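You operate a simulated robot arm through the tools that you are given. There is no shell and no other tool.

The job below is to be done with a simulated robot arm. You get a single attempt, and the scene is never put back.

TASK
Measure the pump on the grey mat: green sign on square A if it gives 10 ml, red if not.
Fine: the pump's red plug in the meter's white port, the meter's white tap open, zero, then count its run and stop the count; within half a ml is good. Set down upright: sign.

It is judged by the outcome, as a careful person would: the job done as asked, and still so three seconds after it is handed in. It fails if anything else is knocked over, pushed out of place, dropped, spilled or broken.

THE ROBOT
A 7-joint arm with a two-finger parallel gripper, fixed in place. Base frame: the origin is at the foot of the arm, x ahead of it, y to its left, z up. Lengths are in mm, angles in rad, forces in N, time in s.
With the tool pointing down near the work surface it reaches from about 400 to 900 mm from the base axis. Its first joint turns from -2.496 to 2.496 rad. Payload 3 kg.
The tool frame sits at the grasp point between the pads (the TCP): z along the fingers, y along the line on which they close. The tips reach 30 mm beyond it. Largest opening 94 mm; finger width 28, thickness 10; the body of the gripper, 50 by 96 mm, starts 55 mm behind the TCP.
Orientation is told as [roll, pitch, yaw] about the base's x, y, z axes, in that order, counted from this pose: with the fingers straight down and closing along the base's y, the tool's x points along the base's -x, its y along +y and its z along -z.

THE INTERFACE
- The arm moves only by the tool arm_command. Its argument "plan" is a list of rows, each an object (a shift or turn left out is 0, a gripper value left out holds the last) with "xyz": the shift along the tool's x, y, z in mm, a list of three; "dr": the turn, a rotation vector about the tool's x, y, z in rad, a list of three; "gripper": the finger opening in mm, from 0 to 94. In form: [{"xyz": [tx, ty, tz], "dr": [wx, wy, wz], "gripper": gripper}, ...]. A call has 1 to 20 rows; each row shifts and turns the commanded pose from where the row before left it, along the tool's axes as they then stand. A row lasts 0.2 s, in which the tool goes at most 50 mm and 0.15 rad; a call with a longer step from one row to the next is refused whole, and so is a gripper value outside its range. Where a pose cannot be reached the arm comes as near as it can. A force on the tool above 40 N (or 10 N above the force at the start of the call, whichever is more), or a blocked arm, ends the call early, and 0.2 s more pass. The fingers move at their own pace (about 72 mm/s each) and stop on an object; they squeeze with about 44 N. The grip force told is the motor's: it shows also when the fingers shut on nothing. Time passes only in rows, and 0.2 s behind the last, so rows that do not move let the fingers close. It gives the time, the measured TCP pose, the force on the tool (base axes), the opening and the grip force at its end, in the units of the frame above (readings bear some noise), with the torque about the TCP (base axes, N m) and any sound that the robot's microphone picked up, and new pictures: "show" is both (left out), scene, wrist or none.
- Cameras (640 x 400 px; columns grow to the right, rows downward): "scene" is fixed at [394, 503.5, 1667.8]; the picture's right is [-0.64, -0.77, 0.00], its down [-0.70, 0.58, -0.42] and it looks along [0.33, -0.27, -0.91] (base axes); focal length 320 px, centre (320, 200). "wrist" rides on the gripper at [76, 14, -103] in the tool frame; the picture's right is [-0.18, 0.98, 0.00], its down [-0.75, -0.14, -0.64] and it looks along [-0.63, -0.12, 0.77] (tool axes); focal length 243 px, centre (320, 200). There is no depth. A picture from a camera that has moved, and an enlarged one, comes with that camera's place and axes in the base frame and with its lens. The place of the scene camera against the robot may be out by one fixed shift of up to 12 mm in any direction.
- enlarge(camera, box): a new picture of the part [left, top, right, bottom] of that camera's present view, enlarged. The clock stands still meanwhile.
- close_job(): hands the job in; it is judged then, once.

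Places have to be worked out from the pictures, the camera data and where the tool is seen. Open the gripper and draw the arm clear of the work before you hand the job in, unless the task says otherwise.

The tools are called as a command line: name --argument value ..., lists and objects as JSON in quotes. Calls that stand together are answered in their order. arm_command: Moves the arm, as the interface text tells. Its arguments: {"type":"object","properties":{"plan":{"type":"array","items":{"type":"object","properties":{"xyz":{"type":"array","items":{"type":"number"}},"dr":{"type":"array","items":{"type":"number"}},"gripper":{"type":"number"}}}},"show":{"type":"string","enum":["both","scene","wrist","none"]}},"required":["plan"]} The other tools are called the same way: enlarge (camera, box) takes an enlarged picture of a part of a camera's view; close_job () hands the job in.

At the start:

```text
t: 0.0
ee_pos: [532.1, 142.7, 1245.4]
ee_rot: [0.001, 0.002, 0.0]
ft_force: [0.5, 0.3, 0.2]
moment: [0.02, -0.02, -0.01]
opening: 94.1
gripper_force: 0.1
```

scene: 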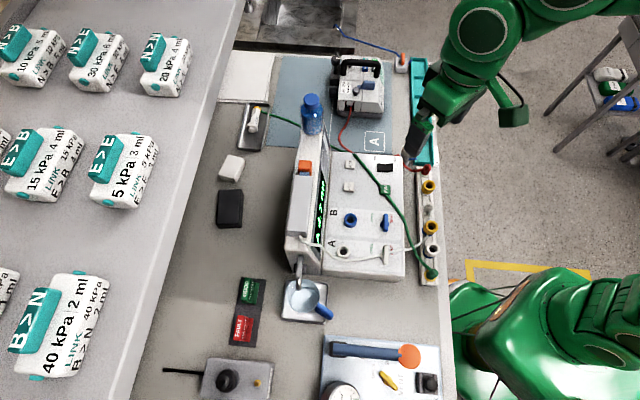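
wrist: 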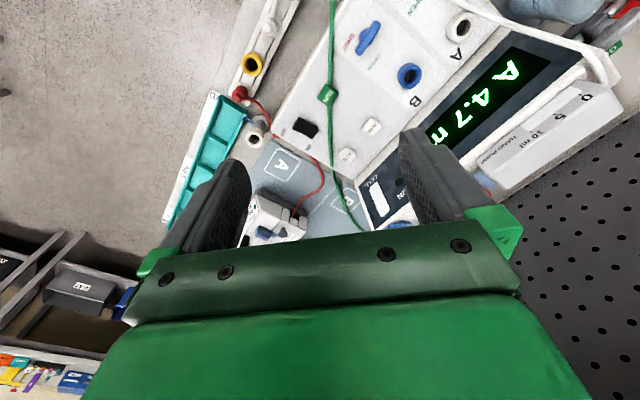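

I start by looking closely at the scene: the meter in the middle, the cables, the mats and the signs.

enlarge --camera "scene" --box '[280, 130, 450, 290]'

enlarge --camera "scene" --box '[220, 30, 450, 170]'

enlarge --camera "scene" --box '[190, 260, 460, 400]'

enlarge --camera "wrist" --box '[160, 0, 640, 260]'

```text
2.50 times, centred on (365, 210) of scene
camera zoom: at [394.0, 503.5, 1667.8], right [-0.64, -0.77, 0.0], down [-0.7, 0.58, -0.42], along [0.33, -0.27, -0.91], focal length 800 px, centre (208, 175)
```

zoom: 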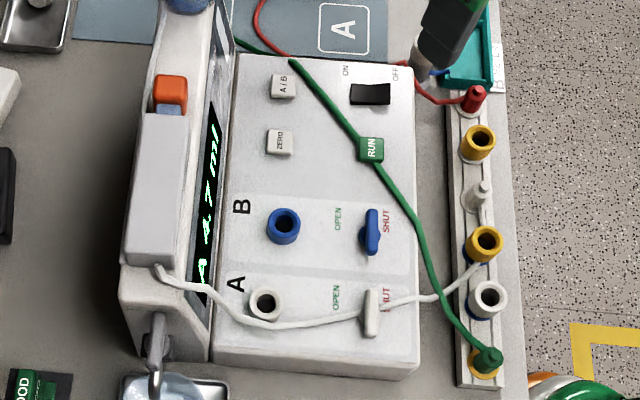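

```text
2.78 times, centred on (335, 100) of scene
camera zoom: at [394.0, 503.5, 1667.8], right [-0.64, -0.77, 0.0], down [-0.7, 0.58, -0.42], along [0.33, -0.27, -0.91], focal length 890 px, centre (278, 478)
```

zoom: 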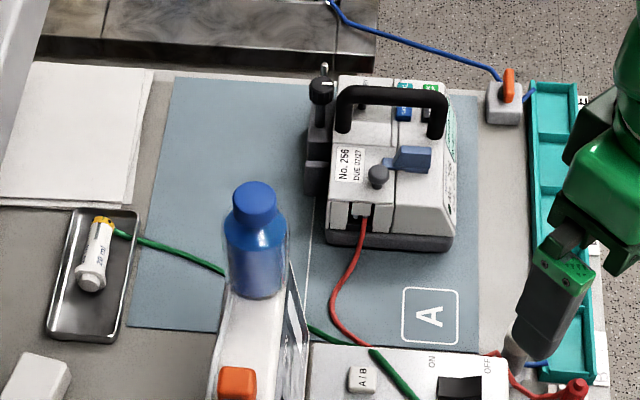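

```text
2.37 times, centred on (325, 330) of scene
camera zoom: at [394.0, 503.5, 1667.8], right [-0.64, -0.77, 0.0], down [-0.7, 0.58, -0.42], along [0.33, -0.27, -0.91], focal length 758 px, centre (308, -108)
```

zoom: 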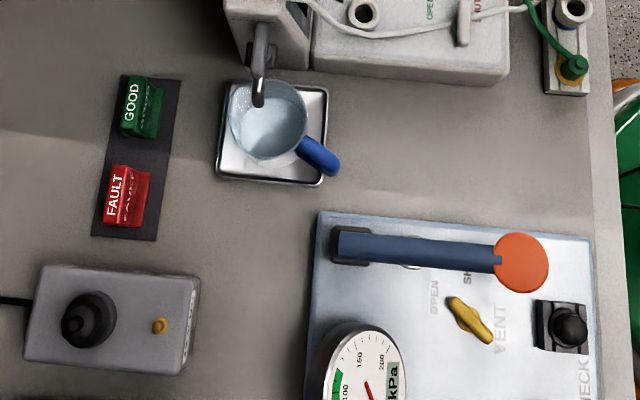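

```text
1.33 times, centred on (400, 130) of wrist
camera zoom: at [454.9, 157.1, 1347.3], right [0.18, 0.98, 0.0], down [0.75, -0.14, 0.64], along [0.63, -0.12, -0.77], focal length 324 px, centre (213, 293)
```

zoom: 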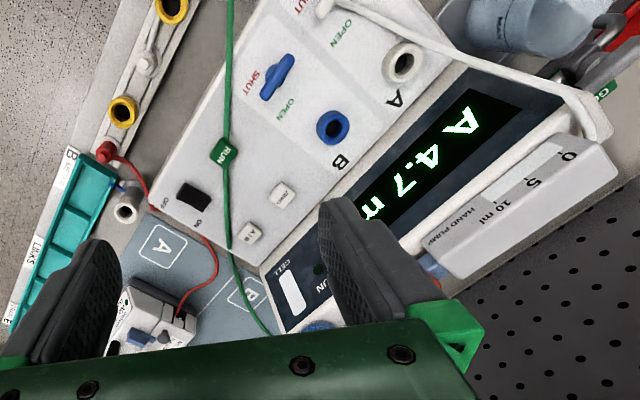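

The meter's display reads "A 4.7 ml", and the red-tubed unit sits on the blue-grey mat with a parked red plug on the rail. I look closer at the pump unit, the rail and the display before moving.

enlarge --camera "scene" --box '[325, 45, 415, 125]'

enlarge --camera "scene" --box '[380, 45, 450, 170]'

enlarge --camera "scene" --box '[400, 150, 450, 290]'

enlarge --camera "wrist" --box '[230, 60, 400, 250]'

enlarge --camera "wrist" --box '[340, 0, 640, 240]'

enlarge --camera "scene" --box '[225, 80, 345, 290]'

```text
5.00 times, centred on (370, 85) of scene
camera zoom: at [394.0, 503.5, 1667.8], right [-0.64, -0.77, 0.0], down [-0.7, 0.58, -0.42], along [0.33, -0.27, -0.91], focal length 1599 px, centre (70, 775)
```

zoom: 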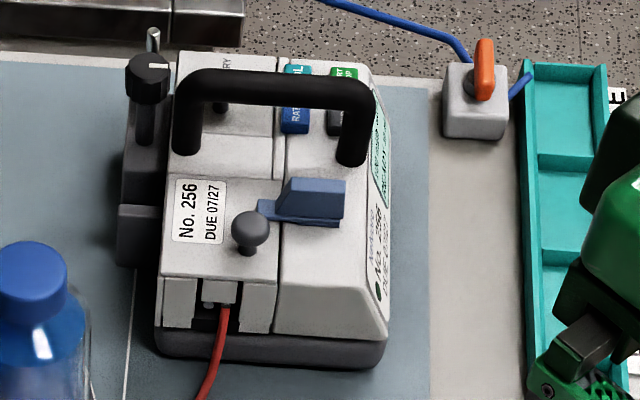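

```text
3.20 times, centred on (415, 108) of scene
camera zoom: at [394.0, 503.5, 1667.8], right [-0.64, -0.77, 0.0], down [-0.7, 0.58, -0.42], along [0.33, -0.27, -0.91], focal length 1023 px, centre (16, 496)
```

zoom: 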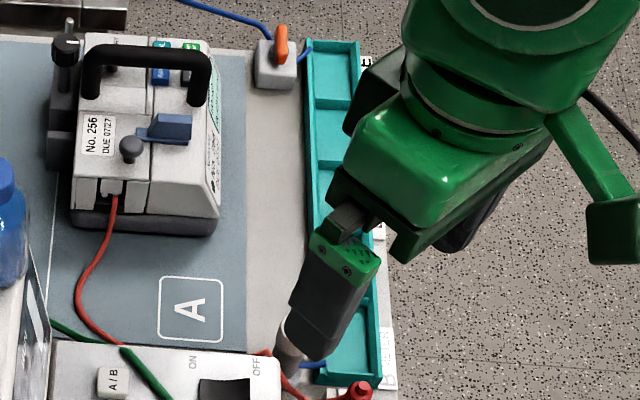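

```text
2.86 times, centred on (425, 220) of scene
camera zoom: at [394.0, 503.5, 1667.8], right [-0.64, -0.77, 0.0], down [-0.7, 0.58, -0.42], along [0.33, -0.27, -0.91], focal length 914 px, centre (20, 143)
```

zoom: 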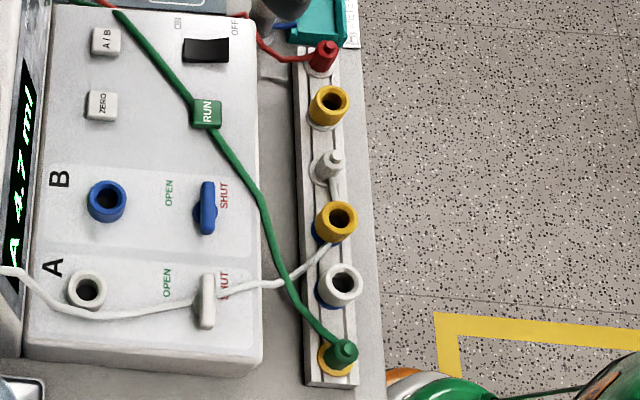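

```text
2.11 times, centred on (315, 155) of wrist
camera zoom: at [454.9, 157.1, 1347.3], right [0.18, 0.98, 0.0], down [0.75, -0.14, 0.64], along [0.63, -0.12, -0.77], focal length 511 px, centre (330, 295)
```

zoom: 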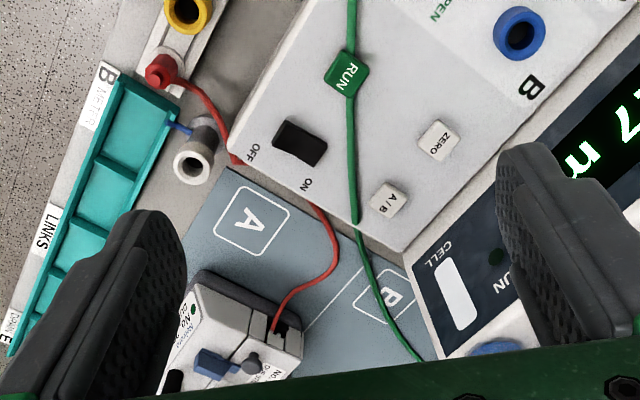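

```text
1.67 times, centred on (490, 120) of wrist
camera zoom: at [454.9, 157.1, 1347.3], right [0.18, 0.98, 0.0], down [0.75, -0.14, 0.64], along [0.63, -0.12, -0.77], focal length 404 px, centre (37, 333)
```

zoom: 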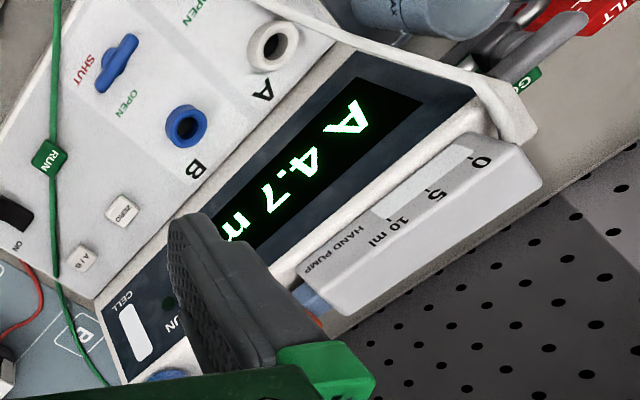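

```text
1.90 times, centred on (285, 185) of scene
camera zoom: at [394.0, 503.5, 1667.8], right [-0.64, -0.77, 0.0], down [-0.7, 0.58, -0.42], along [0.33, -0.27, -0.91], focal length 609 px, centre (387, 229)
```

zoom: 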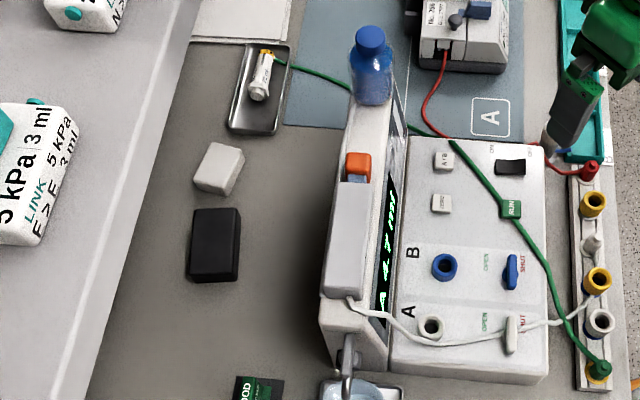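

Triangulating both views puts the table at about z=875, port A near (520, 334, 955), the red plug near (556, 0, 910) and the pump around (850, -80). I move the wrist camera lower for a close look at the meter panel.

arm_command --plan '[{"xyz": [26, 26, 20]}, {"xyz": [26, 26, 20]}, {"xyz": [26, 26, 20]}, {"xyz": [26, 26, 20]}, {"xyz": [26, 26, 20]}, {"xyz": [26, 25, 20]}, {"xyz": [0, 0, 0]}]' --show "both"

```text
t: 1.6
ee_pos: [373.8, 297.9, 1125.0]
ee_rot: [0.0, 0.0, -0.001]
ft_force: [-0.3, -0.2, -0.7]
moment: [0.01, -0.03, 0.0]
opening: 93.8
gripper_force: 0.2
camera wrist: at [298.3, 312.3, 1227.3], right [0.18, 0.98, 0.0], down [0.75, -0.14, 0.64], along [0.63, -0.12, -0.77], focal length 243 px, centre (320, 200)
```

scene: 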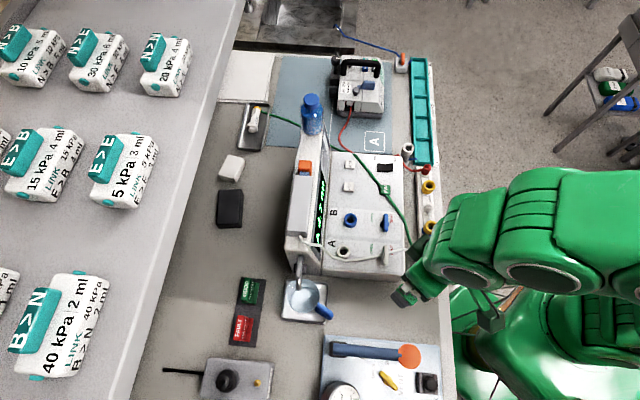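
wrist: 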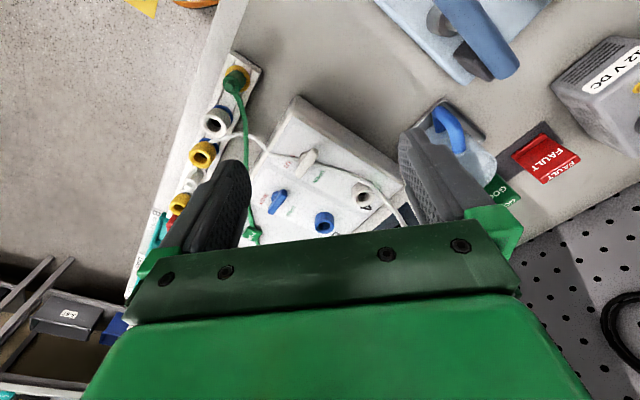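

Now the panel, signs and rail are in the wrist view. I enlarge the useful parts.

enlarge --camera "wrist" --box '[240, 80, 430, 250]'

enlarge --camera "wrist" --box '[390, 80, 600, 240]'

enlarge --camera "wrist" --box '[130, 40, 290, 260]'

enlarge --camera "scene" --box '[325, 45, 440, 180]'

```text
2.35 times, centred on (335, 165) of wrist
camera zoom: at [298.3, 312.3, 1227.3], right [0.18, 0.98, 0.0], down [0.75, -0.14, 0.64], along [0.63, -0.12, -0.77], focal length 571 px, centre (285, 282)
```

zoom: 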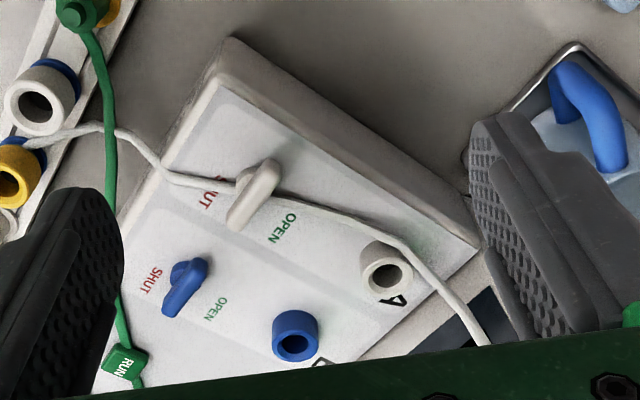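

```text
2.50 times, centred on (495, 160) of wrist
camera zoom: at [298.3, 312.3, 1227.3], right [0.18, 0.98, 0.0], down [0.75, -0.14, 0.64], along [0.63, -0.12, -0.77], focal length 606 px, centre (-118, 300)
```

zoom: 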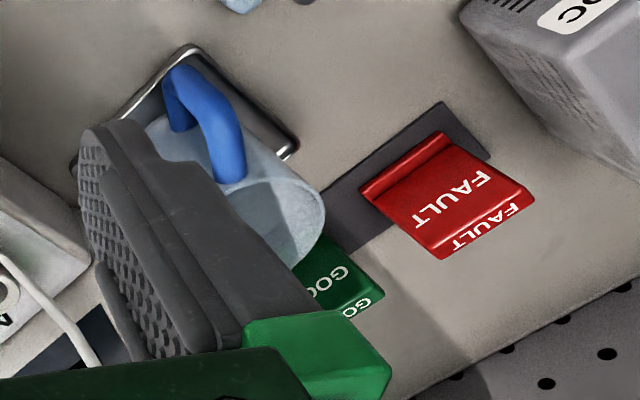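

```text
1.82 times, centred on (210, 150) of wrist
camera zoom: at [298.3, 312.3, 1227.3], right [0.18, 0.98, 0.0], down [0.75, -0.14, 0.64], along [0.63, -0.12, -0.77], focal length 441 px, centre (520, 291)
```

zoom: 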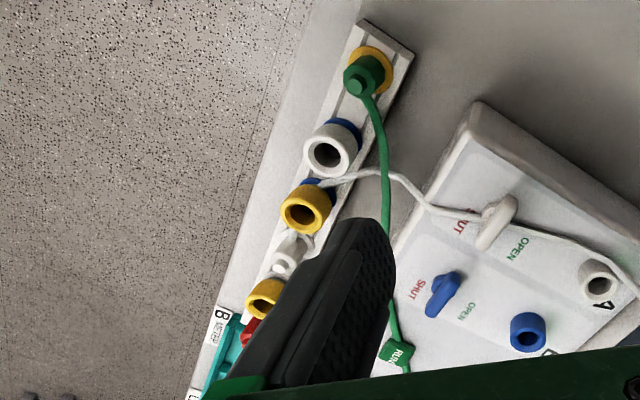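

```text
2.96 times, centred on (382, 112) of scene
camera zoom: at [394.0, 503.5, 1667.8], right [-0.64, -0.77, 0.0], down [-0.7, 0.58, -0.42], along [0.33, -0.27, -0.91], focal length 948 px, centre (135, 459)
```

zoom: 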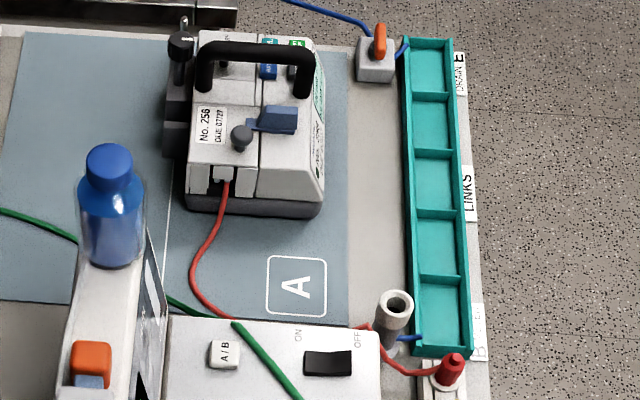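

I look closer at the tap handles to judge their state.

enlarge --camera "wrist" --box '[260, 135, 350, 235]'

enlarge --camera "scene" --box '[335, 200, 415, 275]'

```text
4.00 times, centred on (305, 185) of wrist
camera zoom: at [298.3, 312.3, 1227.3], right [0.18, 0.98, 0.0], down [0.75, -0.14, 0.64], along [0.63, -0.12, -0.77], focal length 970 px, centre (380, 260)
```

zoom: 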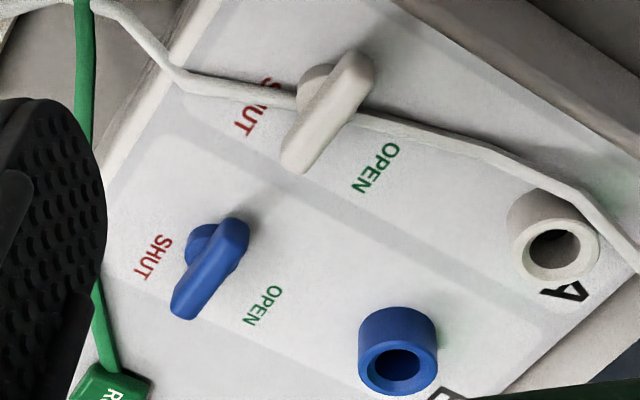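

```text
5.33 times, centred on (375, 238) of scene
camera zoom: at [394.0, 503.5, 1667.8], right [-0.64, -0.77, 0.0], down [-0.7, 0.58, -0.42], along [0.33, -0.27, -0.91], focal length 1706 px, centre (27, 0)
```

zoom: 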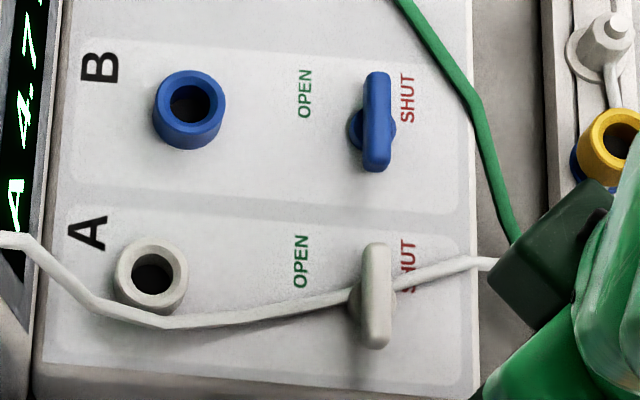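

Both tap handles lie along the panel's length; I need a nearer look later. Next I move the camera over to the pump to inspect its controls, keeping high.

arm_command --plan '[{"xyz": [0, 0, -40]}, {"xyz": [0, 0, -40]}, {"xyz": [0, 0, -40]}, {"xyz": [-34.5, -28.6, 0]}, {"xyz": [-34.5, -28.6, 0]}, {"xyz": [-34.5, -28.6, 0]}, {"xyz": [-34.5, -28.6, 0]}, {"xyz": [-34.5, -28.6, 0]}, {"xyz": [-34.5, -28.6, 0]}, {"xyz": [-34.5, -28.6, 0]}, {"xyz": [-34.5, -28.6, 0]}, {"xyz": [-34.5, -28.6, 0]}, {"xyz": [-34.5, -28.6, 0]}, {"xyz": [-34.5, -28.6, 0]}, {"xyz": [0, 0, 0]}]' --show "both"

```text
t: 4.8
ee_pos: [728.5, 4.3, 1243.8]
ee_rot: [0.001, 0.0, 0.001]
ft_force: [-0.2, -0.8, 0.1]
moment: [-0.05, 0.01, 0.01]
opening: 94.2
gripper_force: 0.1
out of reach, approached as far as the arm can: row 14
camera wrist: at [652.5, 19.2, 1346.8], right [0.18, 0.98, 0.0], down [0.75, -0.14, 0.64], along [0.63, -0.12, -0.77], focal length 243 px, centre (320, 200)
```

scene: 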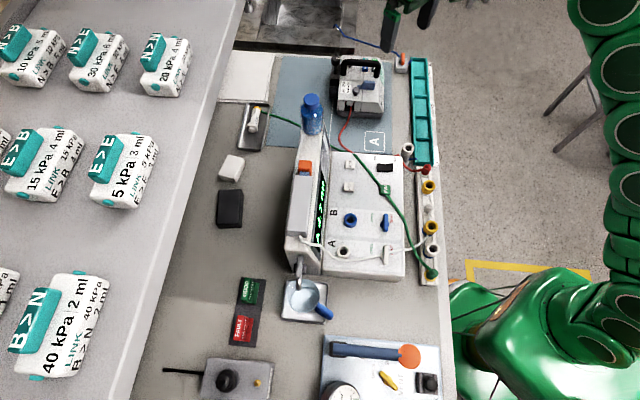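
wrist: 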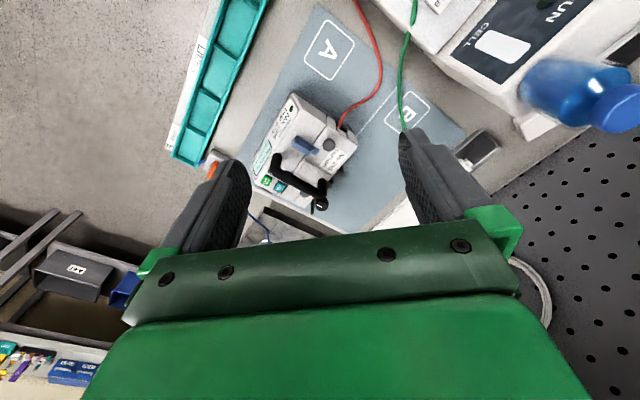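

The pump is in view now, so I enlarge it.

enlarge --camera "wrist" --box '[240, 80, 380, 220]'

enlarge --camera "wrist" --box '[430, 0, 640, 150]'

enlarge --camera "scene" --box '[330, 50, 390, 100]'

enlarge --camera "scene" --box '[395, 135, 445, 290]'

```text
2.86 times, centred on (310, 150) of wrist
camera zoom: at [652.5, 19.2, 1346.8], right [0.18, 0.98, 0.0], down [0.75, -0.14, 0.64], along [0.63, -0.12, -0.77], focal length 693 px, centre (349, 343)
```

zoom: 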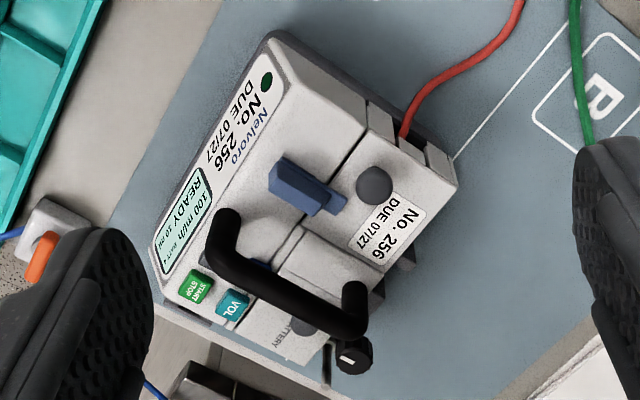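

```text
2.67 times, centred on (535, 75) of wrist
camera zoom: at [652.5, 19.2, 1346.8], right [0.18, 0.98, 0.0], down [0.75, -0.14, 0.64], along [0.63, -0.12, -0.77], focal length 647 px, centre (-253, 533)
```

zoom: 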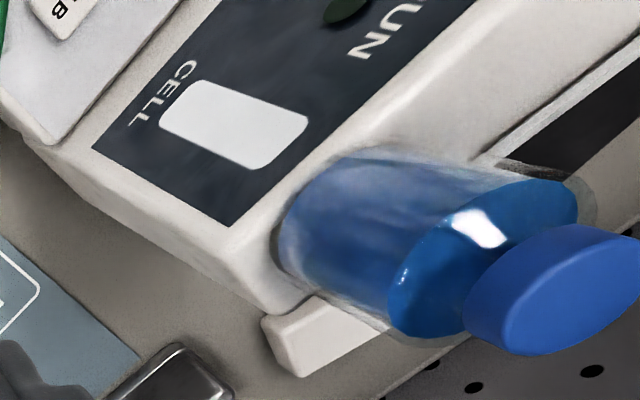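

```text
8.00 times, centred on (360, 75) of scene
camera zoom: at [394.0, 503.5, 1667.8], right [-0.64, -0.77, 0.0], down [-0.7, 0.58, -0.42], along [0.33, -0.27, -0.91], focal length 2559 px, centre (0, 1200)
```

zoom: 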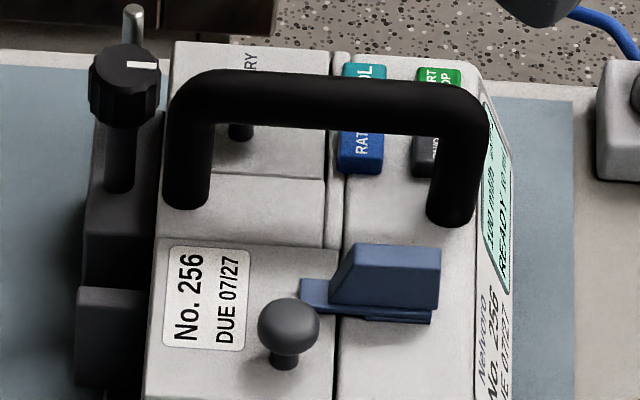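

```text
2.58 times, centred on (420, 212) of scene
camera zoom: at [394.0, 503.5, 1667.8], right [-0.64, -0.77, 0.0], down [-0.7, 0.58, -0.42], along [0.33, -0.27, -0.91], focal length 825 px, centre (62, 168)
```

zoom: 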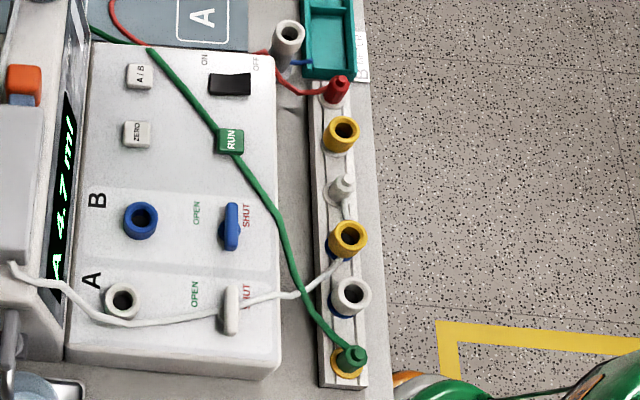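

I read the pump's display more closely.

enlarge --camera "wrist" --box '[265, 140, 325, 200]'

enlarge --camera "wrist" --box '[265, 85, 365, 165]'

enlarge --camera "scene" --box '[370, 60, 390, 110]'

```text
6.67 times, centred on (295, 170) of wrist
camera zoom: at [652.5, 19.2, 1346.8], right [0.18, 0.98, 0.0], down [0.75, -0.14, 0.64], along [0.63, -0.12, -0.77], focal length 1618 px, centre (487, 400)
```

zoom: 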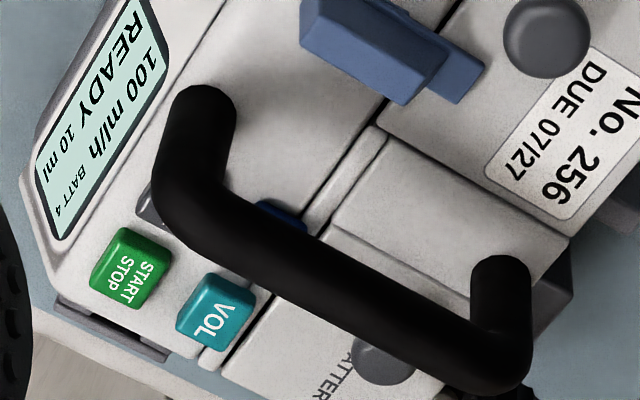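

```text
5.00 times, centred on (315, 125) of wrist
camera zoom: at [652.5, 19.2, 1346.8], right [0.18, 0.98, 0.0], down [0.75, -0.14, 0.64], along [0.63, -0.12, -0.77], focal length 1213 px, centre (345, 575)
```

zoom: 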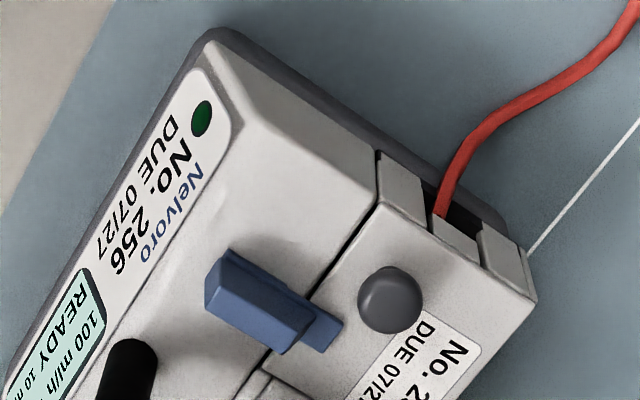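

```text
8.00 times, centred on (380, 85) of scene
camera zoom: at [394.0, 503.5, 1667.8], right [-0.64, -0.77, 0.0], down [-0.7, 0.58, -0.42], along [0.33, -0.27, -0.91], focal length 2559 px, centre (-160, 1120)
```

zoom: 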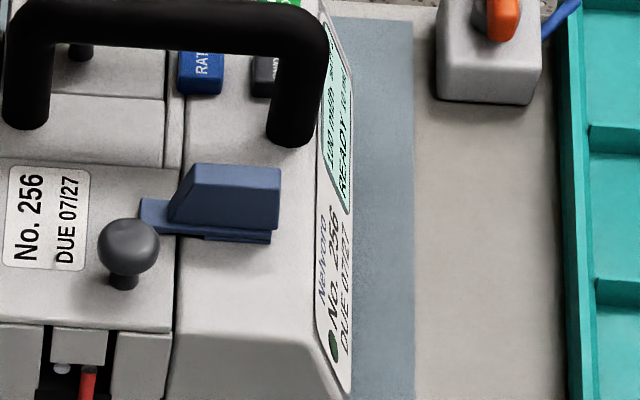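

The pump reads "100 ml/h, READY 10 ml, BATT 4", and its START/STOP button sits near (908, -138, 945), close to the edge of reach. I tilt the tool outward for a nearer view of the buttons, staying well above the pump.

arm_command --plan '[{"xyz": [0, 0, 45]}, {"xyz": [0, 0, 45]}, {"dr": [0, -0.15, 0]}, {"dr": [0, -0.15, 0]}, {"dr": [0, -0.15, 0]}, {"xyz": [-17, -31, 14]}, {"xyz": [-17, -31, 14]}, {"xyz": [-17, -31, 14]}, {"xyz": [-17, -31, 14]}, {"xyz": [0, 0, 0]}]' --show "both"

```text
t: 7.0
ee_pos: [814.9, -120.8, 1133.8]
ee_rot: [0.0, -0.451, 0.001]
ft_force: [0.3, -0.4, 0.2]
moment: [0.0, -0.05, -0.02]
opening: 93.8
gripper_force: 0.1
camera wrist: at [701.7, -105.8, 1192.9], right [0.17, 0.98, 0.08], down [0.4, -0.14, 0.91], along [0.9, -0.12, -0.42], focal length 243 px, centre (320, 200)
```

scene: 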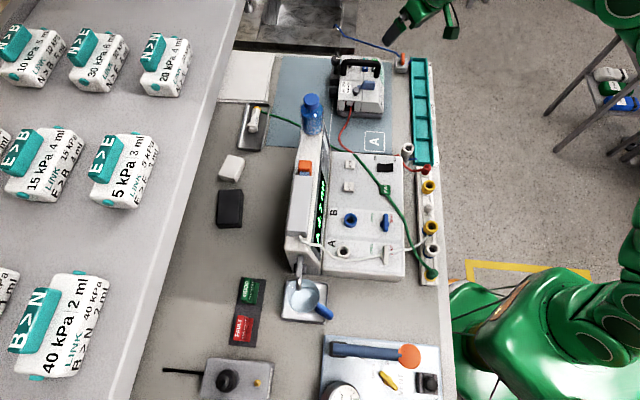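
wrist: 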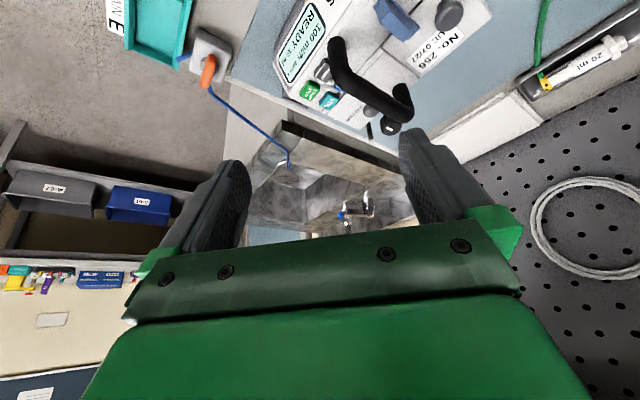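

enlarge --camera "wrist" --box '[270, 0, 430, 150]'

enlarge --camera "wrist" --box '[270, 60, 350, 130]'

```text
2.67 times, centred on (350, 75) of wrist
camera zoom: at [701.7, -105.8, 1192.9], right [0.17, 0.98, 0.08], down [0.4, -0.14, 0.91], along [0.9, -0.12, -0.42], focal length 647 px, centre (240, 533)
```

zoom: 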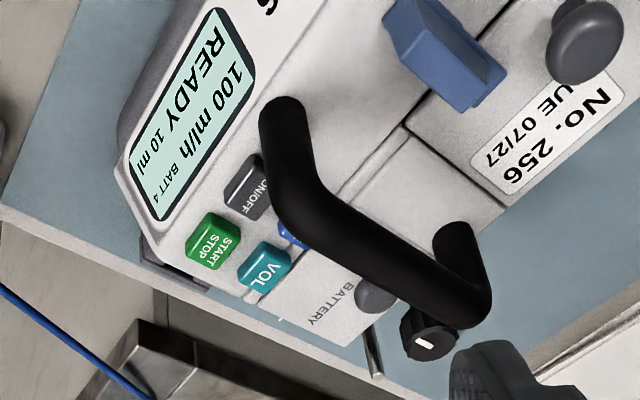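

```text
5.71 times, centred on (310, 95) of wrist
camera zoom: at [701.7, -105.8, 1192.9], right [0.17, 0.98, 0.08], down [0.4, -0.14, 0.91], along [0.9, -0.12, -0.42], focal length 1386 px, centre (377, 800)
```

zoom: 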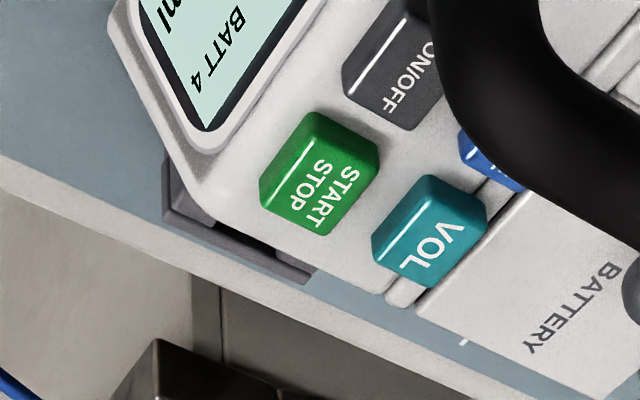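

START's top face comes out at about (894, -131, 971), with VOL and ON/OFF about 25 mm away. Now I draw back, untilt and look at the red plug on the rail.

arm_command --plan '[{"xyz": [33, 20, -23.4]}, {"xyz": [33, 20, -23.4]}, {"xyz": [33, 20, -23.4]}, {"dr": [0, 0.15, 0]}, {"dr": [0, 0.15, 0]}, {"dr": [0, 0.151, 0]}, {"xyz": [33.75, 25.25, 13.5]}, {"xyz": [33.75, 25.25, 13.5]}, {"xyz": [33.75, 25.25, 13.5]}, {"xyz": [33.75, 25.25, 13.5]}, {"xyz": [0, 0, 0]}]' --show "both"

```text
refused: row 6 steps farther than a row can; nothing moved
```

Row 6 was a hair too large; I resend with the limit kept.

arm_command --plan '[{"xyz": [33, 20, -23.4]}, {"xyz": [33, 20, -23.4]}, {"xyz": [33, 20, -23.4]}, {"dr": [0, 0.15, 0]}, {"dr": [0, 0.15, 0]}, {"dr": [0, 0.15, 0]}, {"xyz": [33.75, 25.25, 13.5]}, {"xyz": [33.75, 25.25, 13.5]}, {"xyz": [33.75, 25.25, 13.5]}, {"xyz": [33.75, 25.25, 13.5]}, {"xyz": [0, 0, 0]}]' --show "both"

```text
t: 9.4
ee_pos: [559.4, 41.8, 1099.2]
ee_rot: [-0.001, 0.001, 0.0]
ft_force: [-0.1, 0.9, 0.5]
moment: [-0.04, -0.01, -0.03]
opening: 93.9
gripper_force: 0.0
camera wrist: at [483.0, 55.8, 1202.7], right [0.18, 0.98, 0.0], down [0.75, -0.14, 0.64], along [0.63, -0.12, -0.77], focal length 243 px, centre (320, 200)
```

scene: 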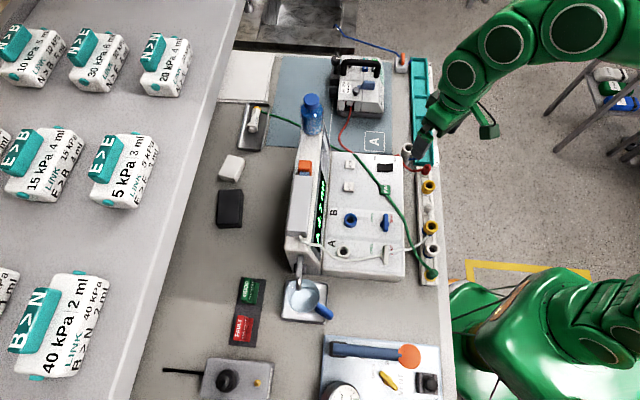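
wrist: 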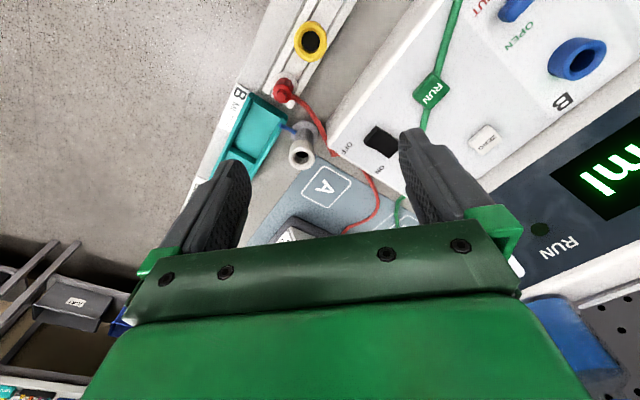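

enlarge --camera "wrist" --box '[220, 0, 360, 180]'

enlarge --camera "wrist" --box '[260, 60, 330, 120]'

enlarge --camera "wrist" --box '[380, 40, 520, 170]'

enlarge --camera "wrist" --box '[490, 0, 640, 120]'

```text
2.22 times, centred on (290, 90) of wrist
camera zoom: at [483.0, 55.8, 1202.7], right [0.18, 0.98, 0.0], down [0.75, -0.14, 0.64], along [0.63, -0.12, -0.77], focal length 539 px, centre (387, 444)
```

zoom: 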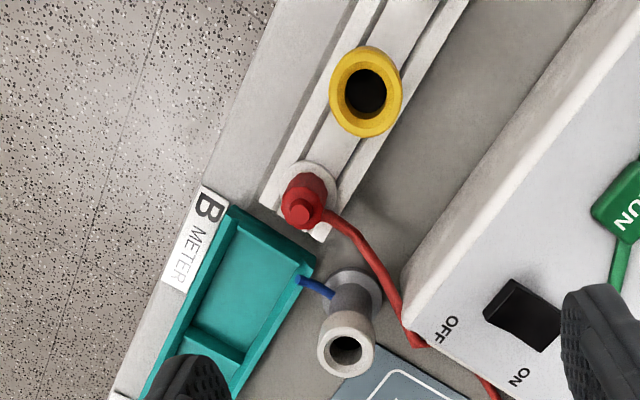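

```text
6.67 times, centred on (295, 90) of wrist
camera zoom: at [483.0, 55.8, 1202.7], right [0.18, 0.98, 0.0], down [0.75, -0.14, 0.64], along [0.63, -0.12, -0.77], focal length 1618 px, centre (487, 933)
```

zoom: 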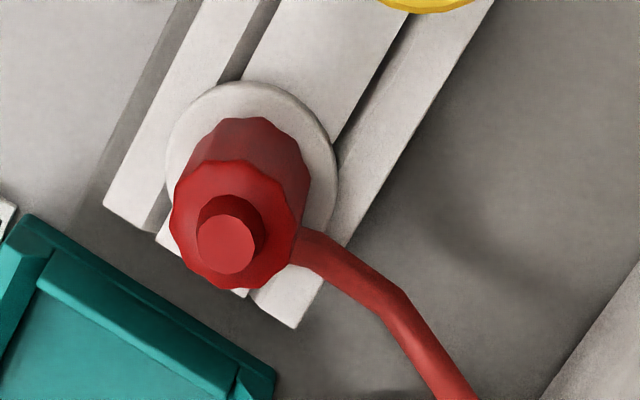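

```text
3.08 times, centred on (450, 105) of wrist
camera zoom: at [483.0, 55.8, 1202.7], right [0.18, 0.98, 0.0], down [0.75, -0.14, 0.64], along [0.63, -0.12, -0.77], focal length 746 px, centre (-80, 492)
```

zoom: 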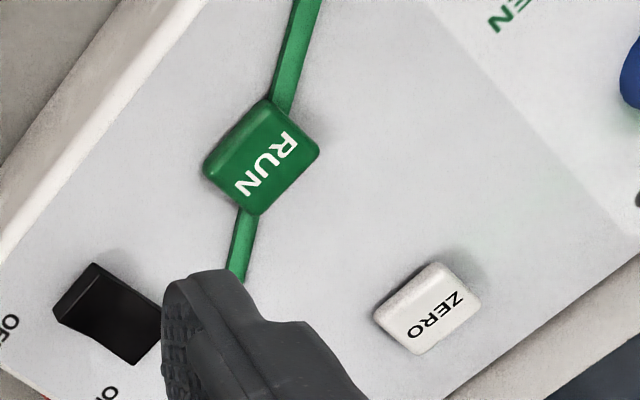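

```text
3.33 times, centred on (565, 60) of wrist
camera zoom: at [483.0, 55.8, 1202.7], right [0.18, 0.98, 0.0], down [0.75, -0.14, 0.64], along [0.63, -0.12, -0.77], focal length 809 px, centre (-497, 667)
```

zoom: 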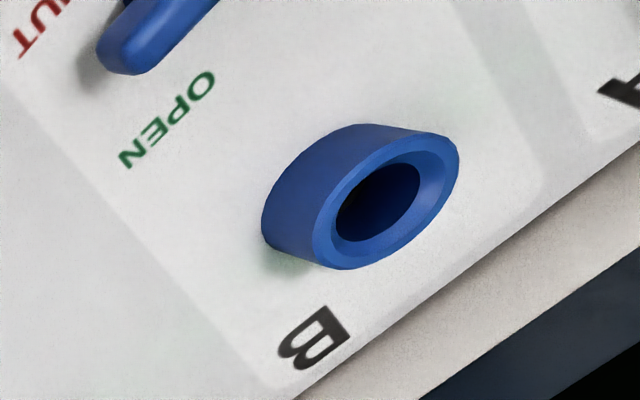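

The red plug is a 21 mm collar with a small top knob, near (556, -1), top about z=931, its tube leaving towards the meter. I turn the gripper so it closes along the rail and hover over the plug.

arm_command --plan '[{"dr": [0, 0, -0.1367]}, {"dr": [0, 0, -0.1367]}, {"dr": [0, 0, -0.1367]}, {"dr": [0, 0, -0.1367]}, {"dr": [0, 0, -0.1367]}, {"dr": [0, 0, -0.1367]}, {"xyz": [16.7, -13.6, 34.5]}, {"xyz": [16.7, -13.6, 34.5]}, {"xyz": [0, 0, 0], "gripper": 50}, {"xyz": [0, 0, 0], "gripper": 50}]' --show "both"

```text
t: 11.6
ee_pos: [556.2, -2.5, 1031.7]
ee_rot: [0.001, 0.002, 0.819]
ft_force: [0.3, 0.3, 0.3]
moment: [-0.04, -0.01, 0.01]
opening: 49.9
gripper_force: 0.0
camera wrist: at [494.6, -48.1, 1134.7], right [-0.59, 0.81, 0.0], down [0.62, 0.45, 0.64], along [0.52, 0.38, -0.77], focal length 243 px, centre (320, 200)
```

scene: 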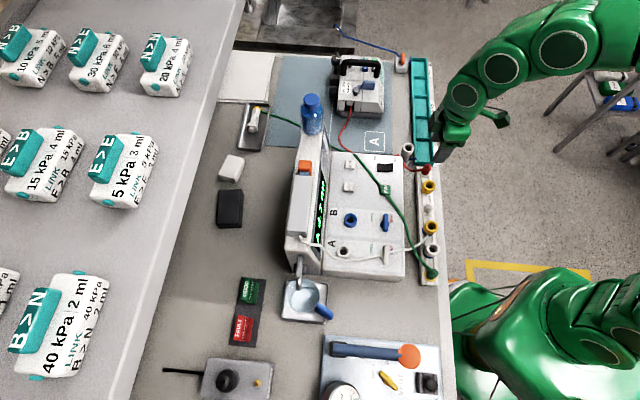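
wrist: 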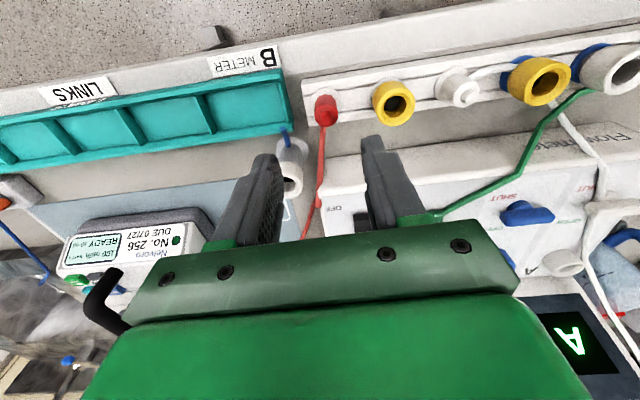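

enlarge --camera "wrist" --box '[270, 70, 390, 150]'

enlarge --camera "wrist" --box '[440, 150, 640, 300]'

```text
5.00 times, centred on (330, 110) of wrist
camera zoom: at [494.6, -48.1, 1134.7], right [-0.59, 0.81, 0.0], down [0.62, 0.45, 0.64], along [0.52, 0.38, -0.77], focal length 1213 px, centre (270, 650)
```

zoom: 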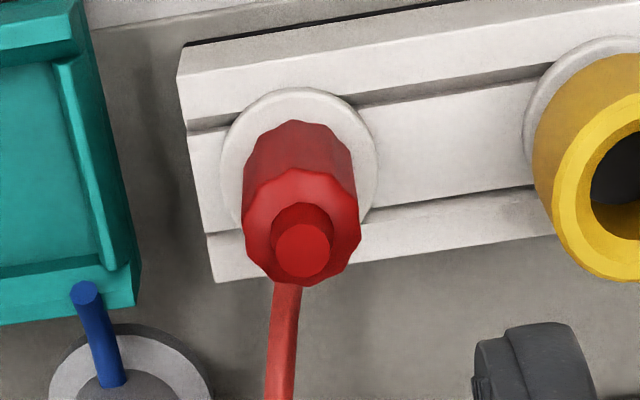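

```text
2.67 times, centred on (540, 225) of wrist
camera zoom: at [494.6, -48.1, 1134.7], right [-0.59, 0.81, 0.0], down [0.62, 0.45, 0.64], along [0.52, 0.38, -0.77], focal length 647 px, centre (-267, 133)
```

zoom: 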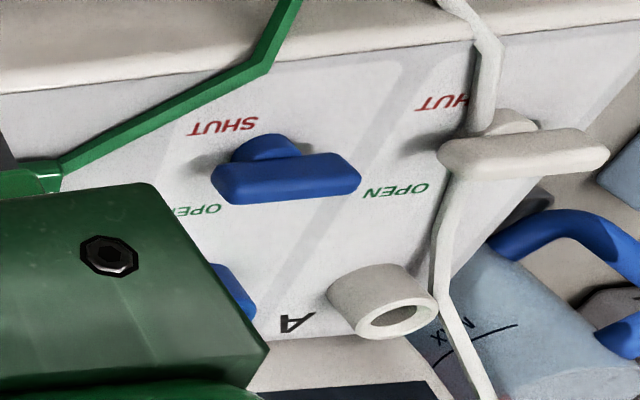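

Two views agree on the plug at (553.4, 1.0) with collar from about z=900 to 932 and knob top 941. I descend with fingers at 40 mm so the tips end near z=908.

arm_command --plan '[{"xyz": [-0.6, 4.4, 10], "gripper": 40}, {"xyz": [0, 0, 35]}, {"xyz": [0, 0, 30]}, {"xyz": [0, 0, 18]}, {"xyz": [0, 0, 0]}]' --show "both"

```text
t: 12.8
ee_pos: [553.7, 1.3, 937.4]
ee_rot: [0.0, 0.0, 0.819]
ft_force: [-0.2, -0.3, 0.0]
moment: [0.01, -0.04, -0.01]
opening: 39.9
gripper_force: 0.1
camera wrist: at [491.7, -44.7, 1040.4], right [-0.59, 0.81, 0.0], down [0.62, 0.45, 0.64], along [0.52, 0.38, -0.77], focal length 243 px, centre (320, 200)
```

scene: 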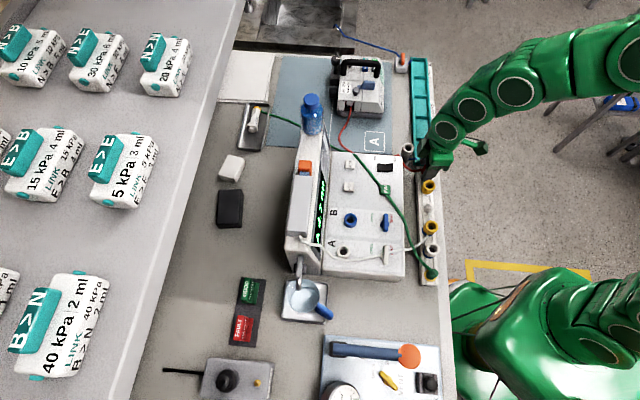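
wrist: 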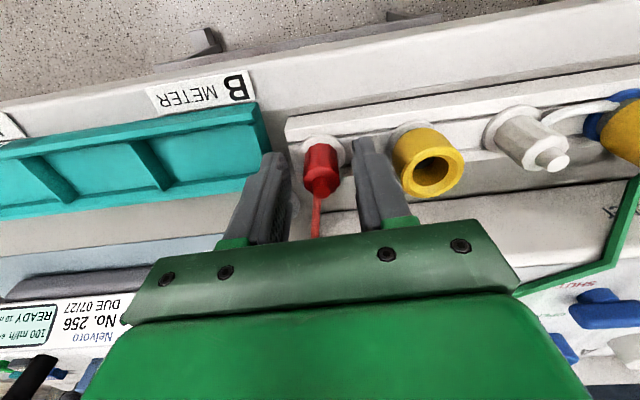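

The plug sits centred between the fingers with no contact force. I close on it.

arm_command --plan '[{"gripper": 10}, {"gripper": 10}, {"gripper": 10}]' --show "wrist"

```text
t: 13.6
ee_pos: [554.2, 0.8, 938.3]
ee_rot: [0.001, 0.0, 0.819]
ft_force: [0.6, -0.9, 7.0]
moment: [-0.05, -0.01, 0.03]
opening: 15.1
gripper_force: 43.5
camera wrist: at [491.7, -44.6, 1040.9], right [-0.59, 0.81, 0.0], down [0.62, 0.45, 0.64], along [0.52, 0.38, -0.77], focal length 243 px, centre (320, 200)
```

wrist: 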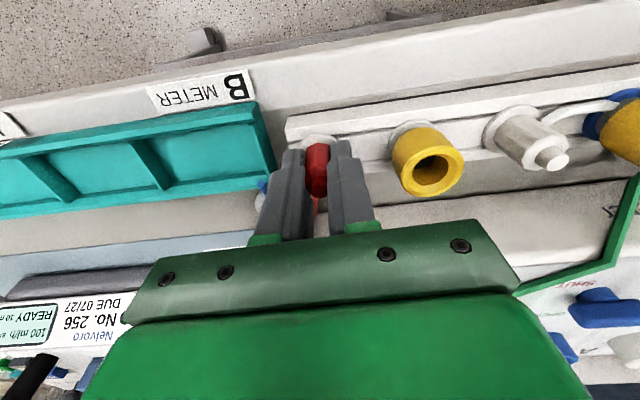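

The grip holds at 15 mm with 43 N. I lift straight up gently and watch the force.

arm_command --plan '[{"xyz": [0, 0, -6]}, {"xyz": [0, 0, -8]}, {"xyz": [0, 0, -10]}, {"xyz": [0, 0, -12]}, {"xyz": [0, 0, 0]}]' --show "wrist"

```text
t: 14.8
ee_pos: [553.4, 2.0, 973.7]
ee_rot: [-0.001, 0.0, 0.821]
ft_force: [-0.1, 0.1, 1.1]
moment: [-0.01, -0.01, 0.02]
opening: 14.9
gripper_force: 44.0
camera wrist: at [491.1, -44.0, 1076.5], right [-0.59, 0.81, 0.0], down [0.62, 0.45, 0.64], along [0.52, 0.38, -0.77], focal length 243 px, centre (320, 200)
```

wrist: 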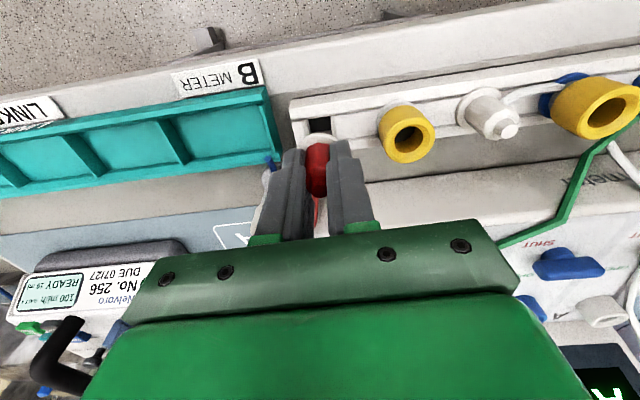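

The plug came free of the rail. I lift higher and check how it hangs in the fingers.

arm_command --plan '[{"xyz": [0, 0, -40]}, {"xyz": [0, 0, -40]}, {"xyz": [0, 0, -30]}, {"xyz": [0, 0, 0]}]' --show "both"

enlarge --camera "wrist" --box '[240, 110, 400, 240]'

enlarge --camera "scene" --box '[340, 80, 460, 200]'

```text
t: 15.8
ee_pos: [553.3, 1.7, 1084.7]
ee_rot: [-0.001, 0.001, 0.821]
ft_force: [0.1, -0.8, -0.4]
moment: [-0.01, 0.04, 0.04]
opening: 14.6
gripper_force: 44.3
camera wrist: at [490.8, -44.5, 1186.9], right [-0.59, 0.81, 0.0], down [0.62, 0.45, 0.64], along [0.52, 0.38, -0.77], focal length 243 px, centre (320, 200)
```

scene: 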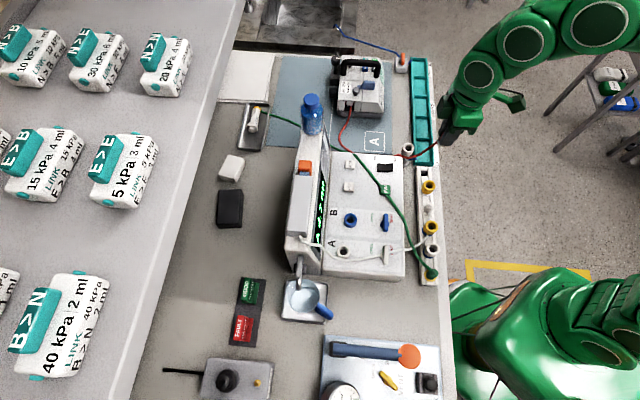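
wrist: 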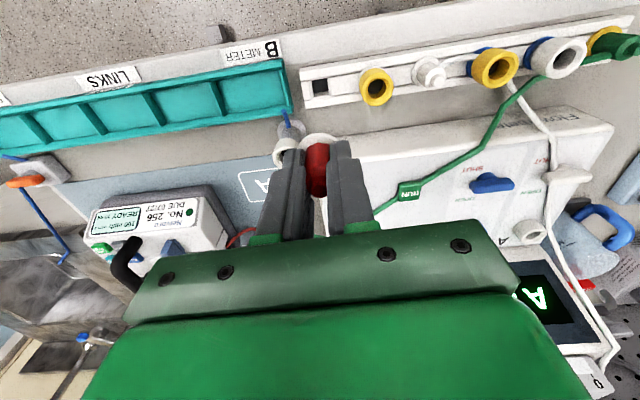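

```text
3.08 times, centred on (320, 175) of wrist
camera zoom: at [490.8, -44.5, 1186.9], right [-0.59, 0.81, 0.0], down [0.62, 0.45, 0.64], along [0.52, 0.38, -0.77], focal length 746 px, centre (320, 277)
```

zoom: 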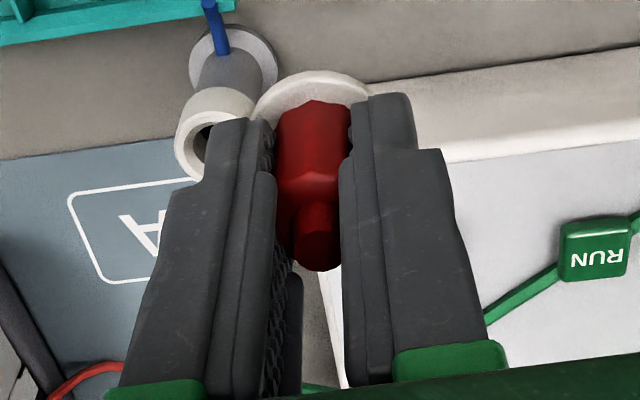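

```text
3.33 times, centred on (400, 140) of scene
camera zoom: at [394.0, 503.5, 1667.8], right [-0.64, -0.77, 0.0], down [-0.7, 0.58, -0.42], along [0.33, -0.27, -0.91], focal length 1066 px, centre (53, 400)
```

zoom: 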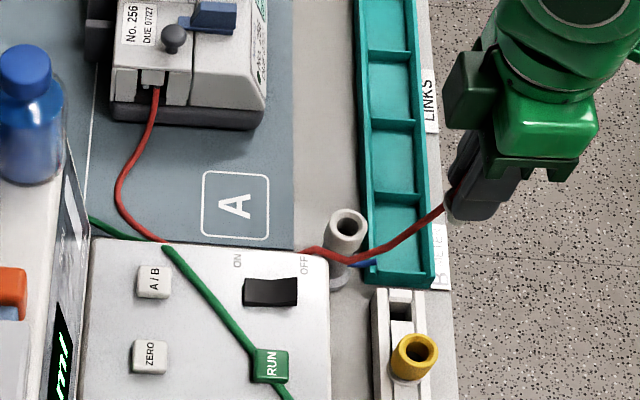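

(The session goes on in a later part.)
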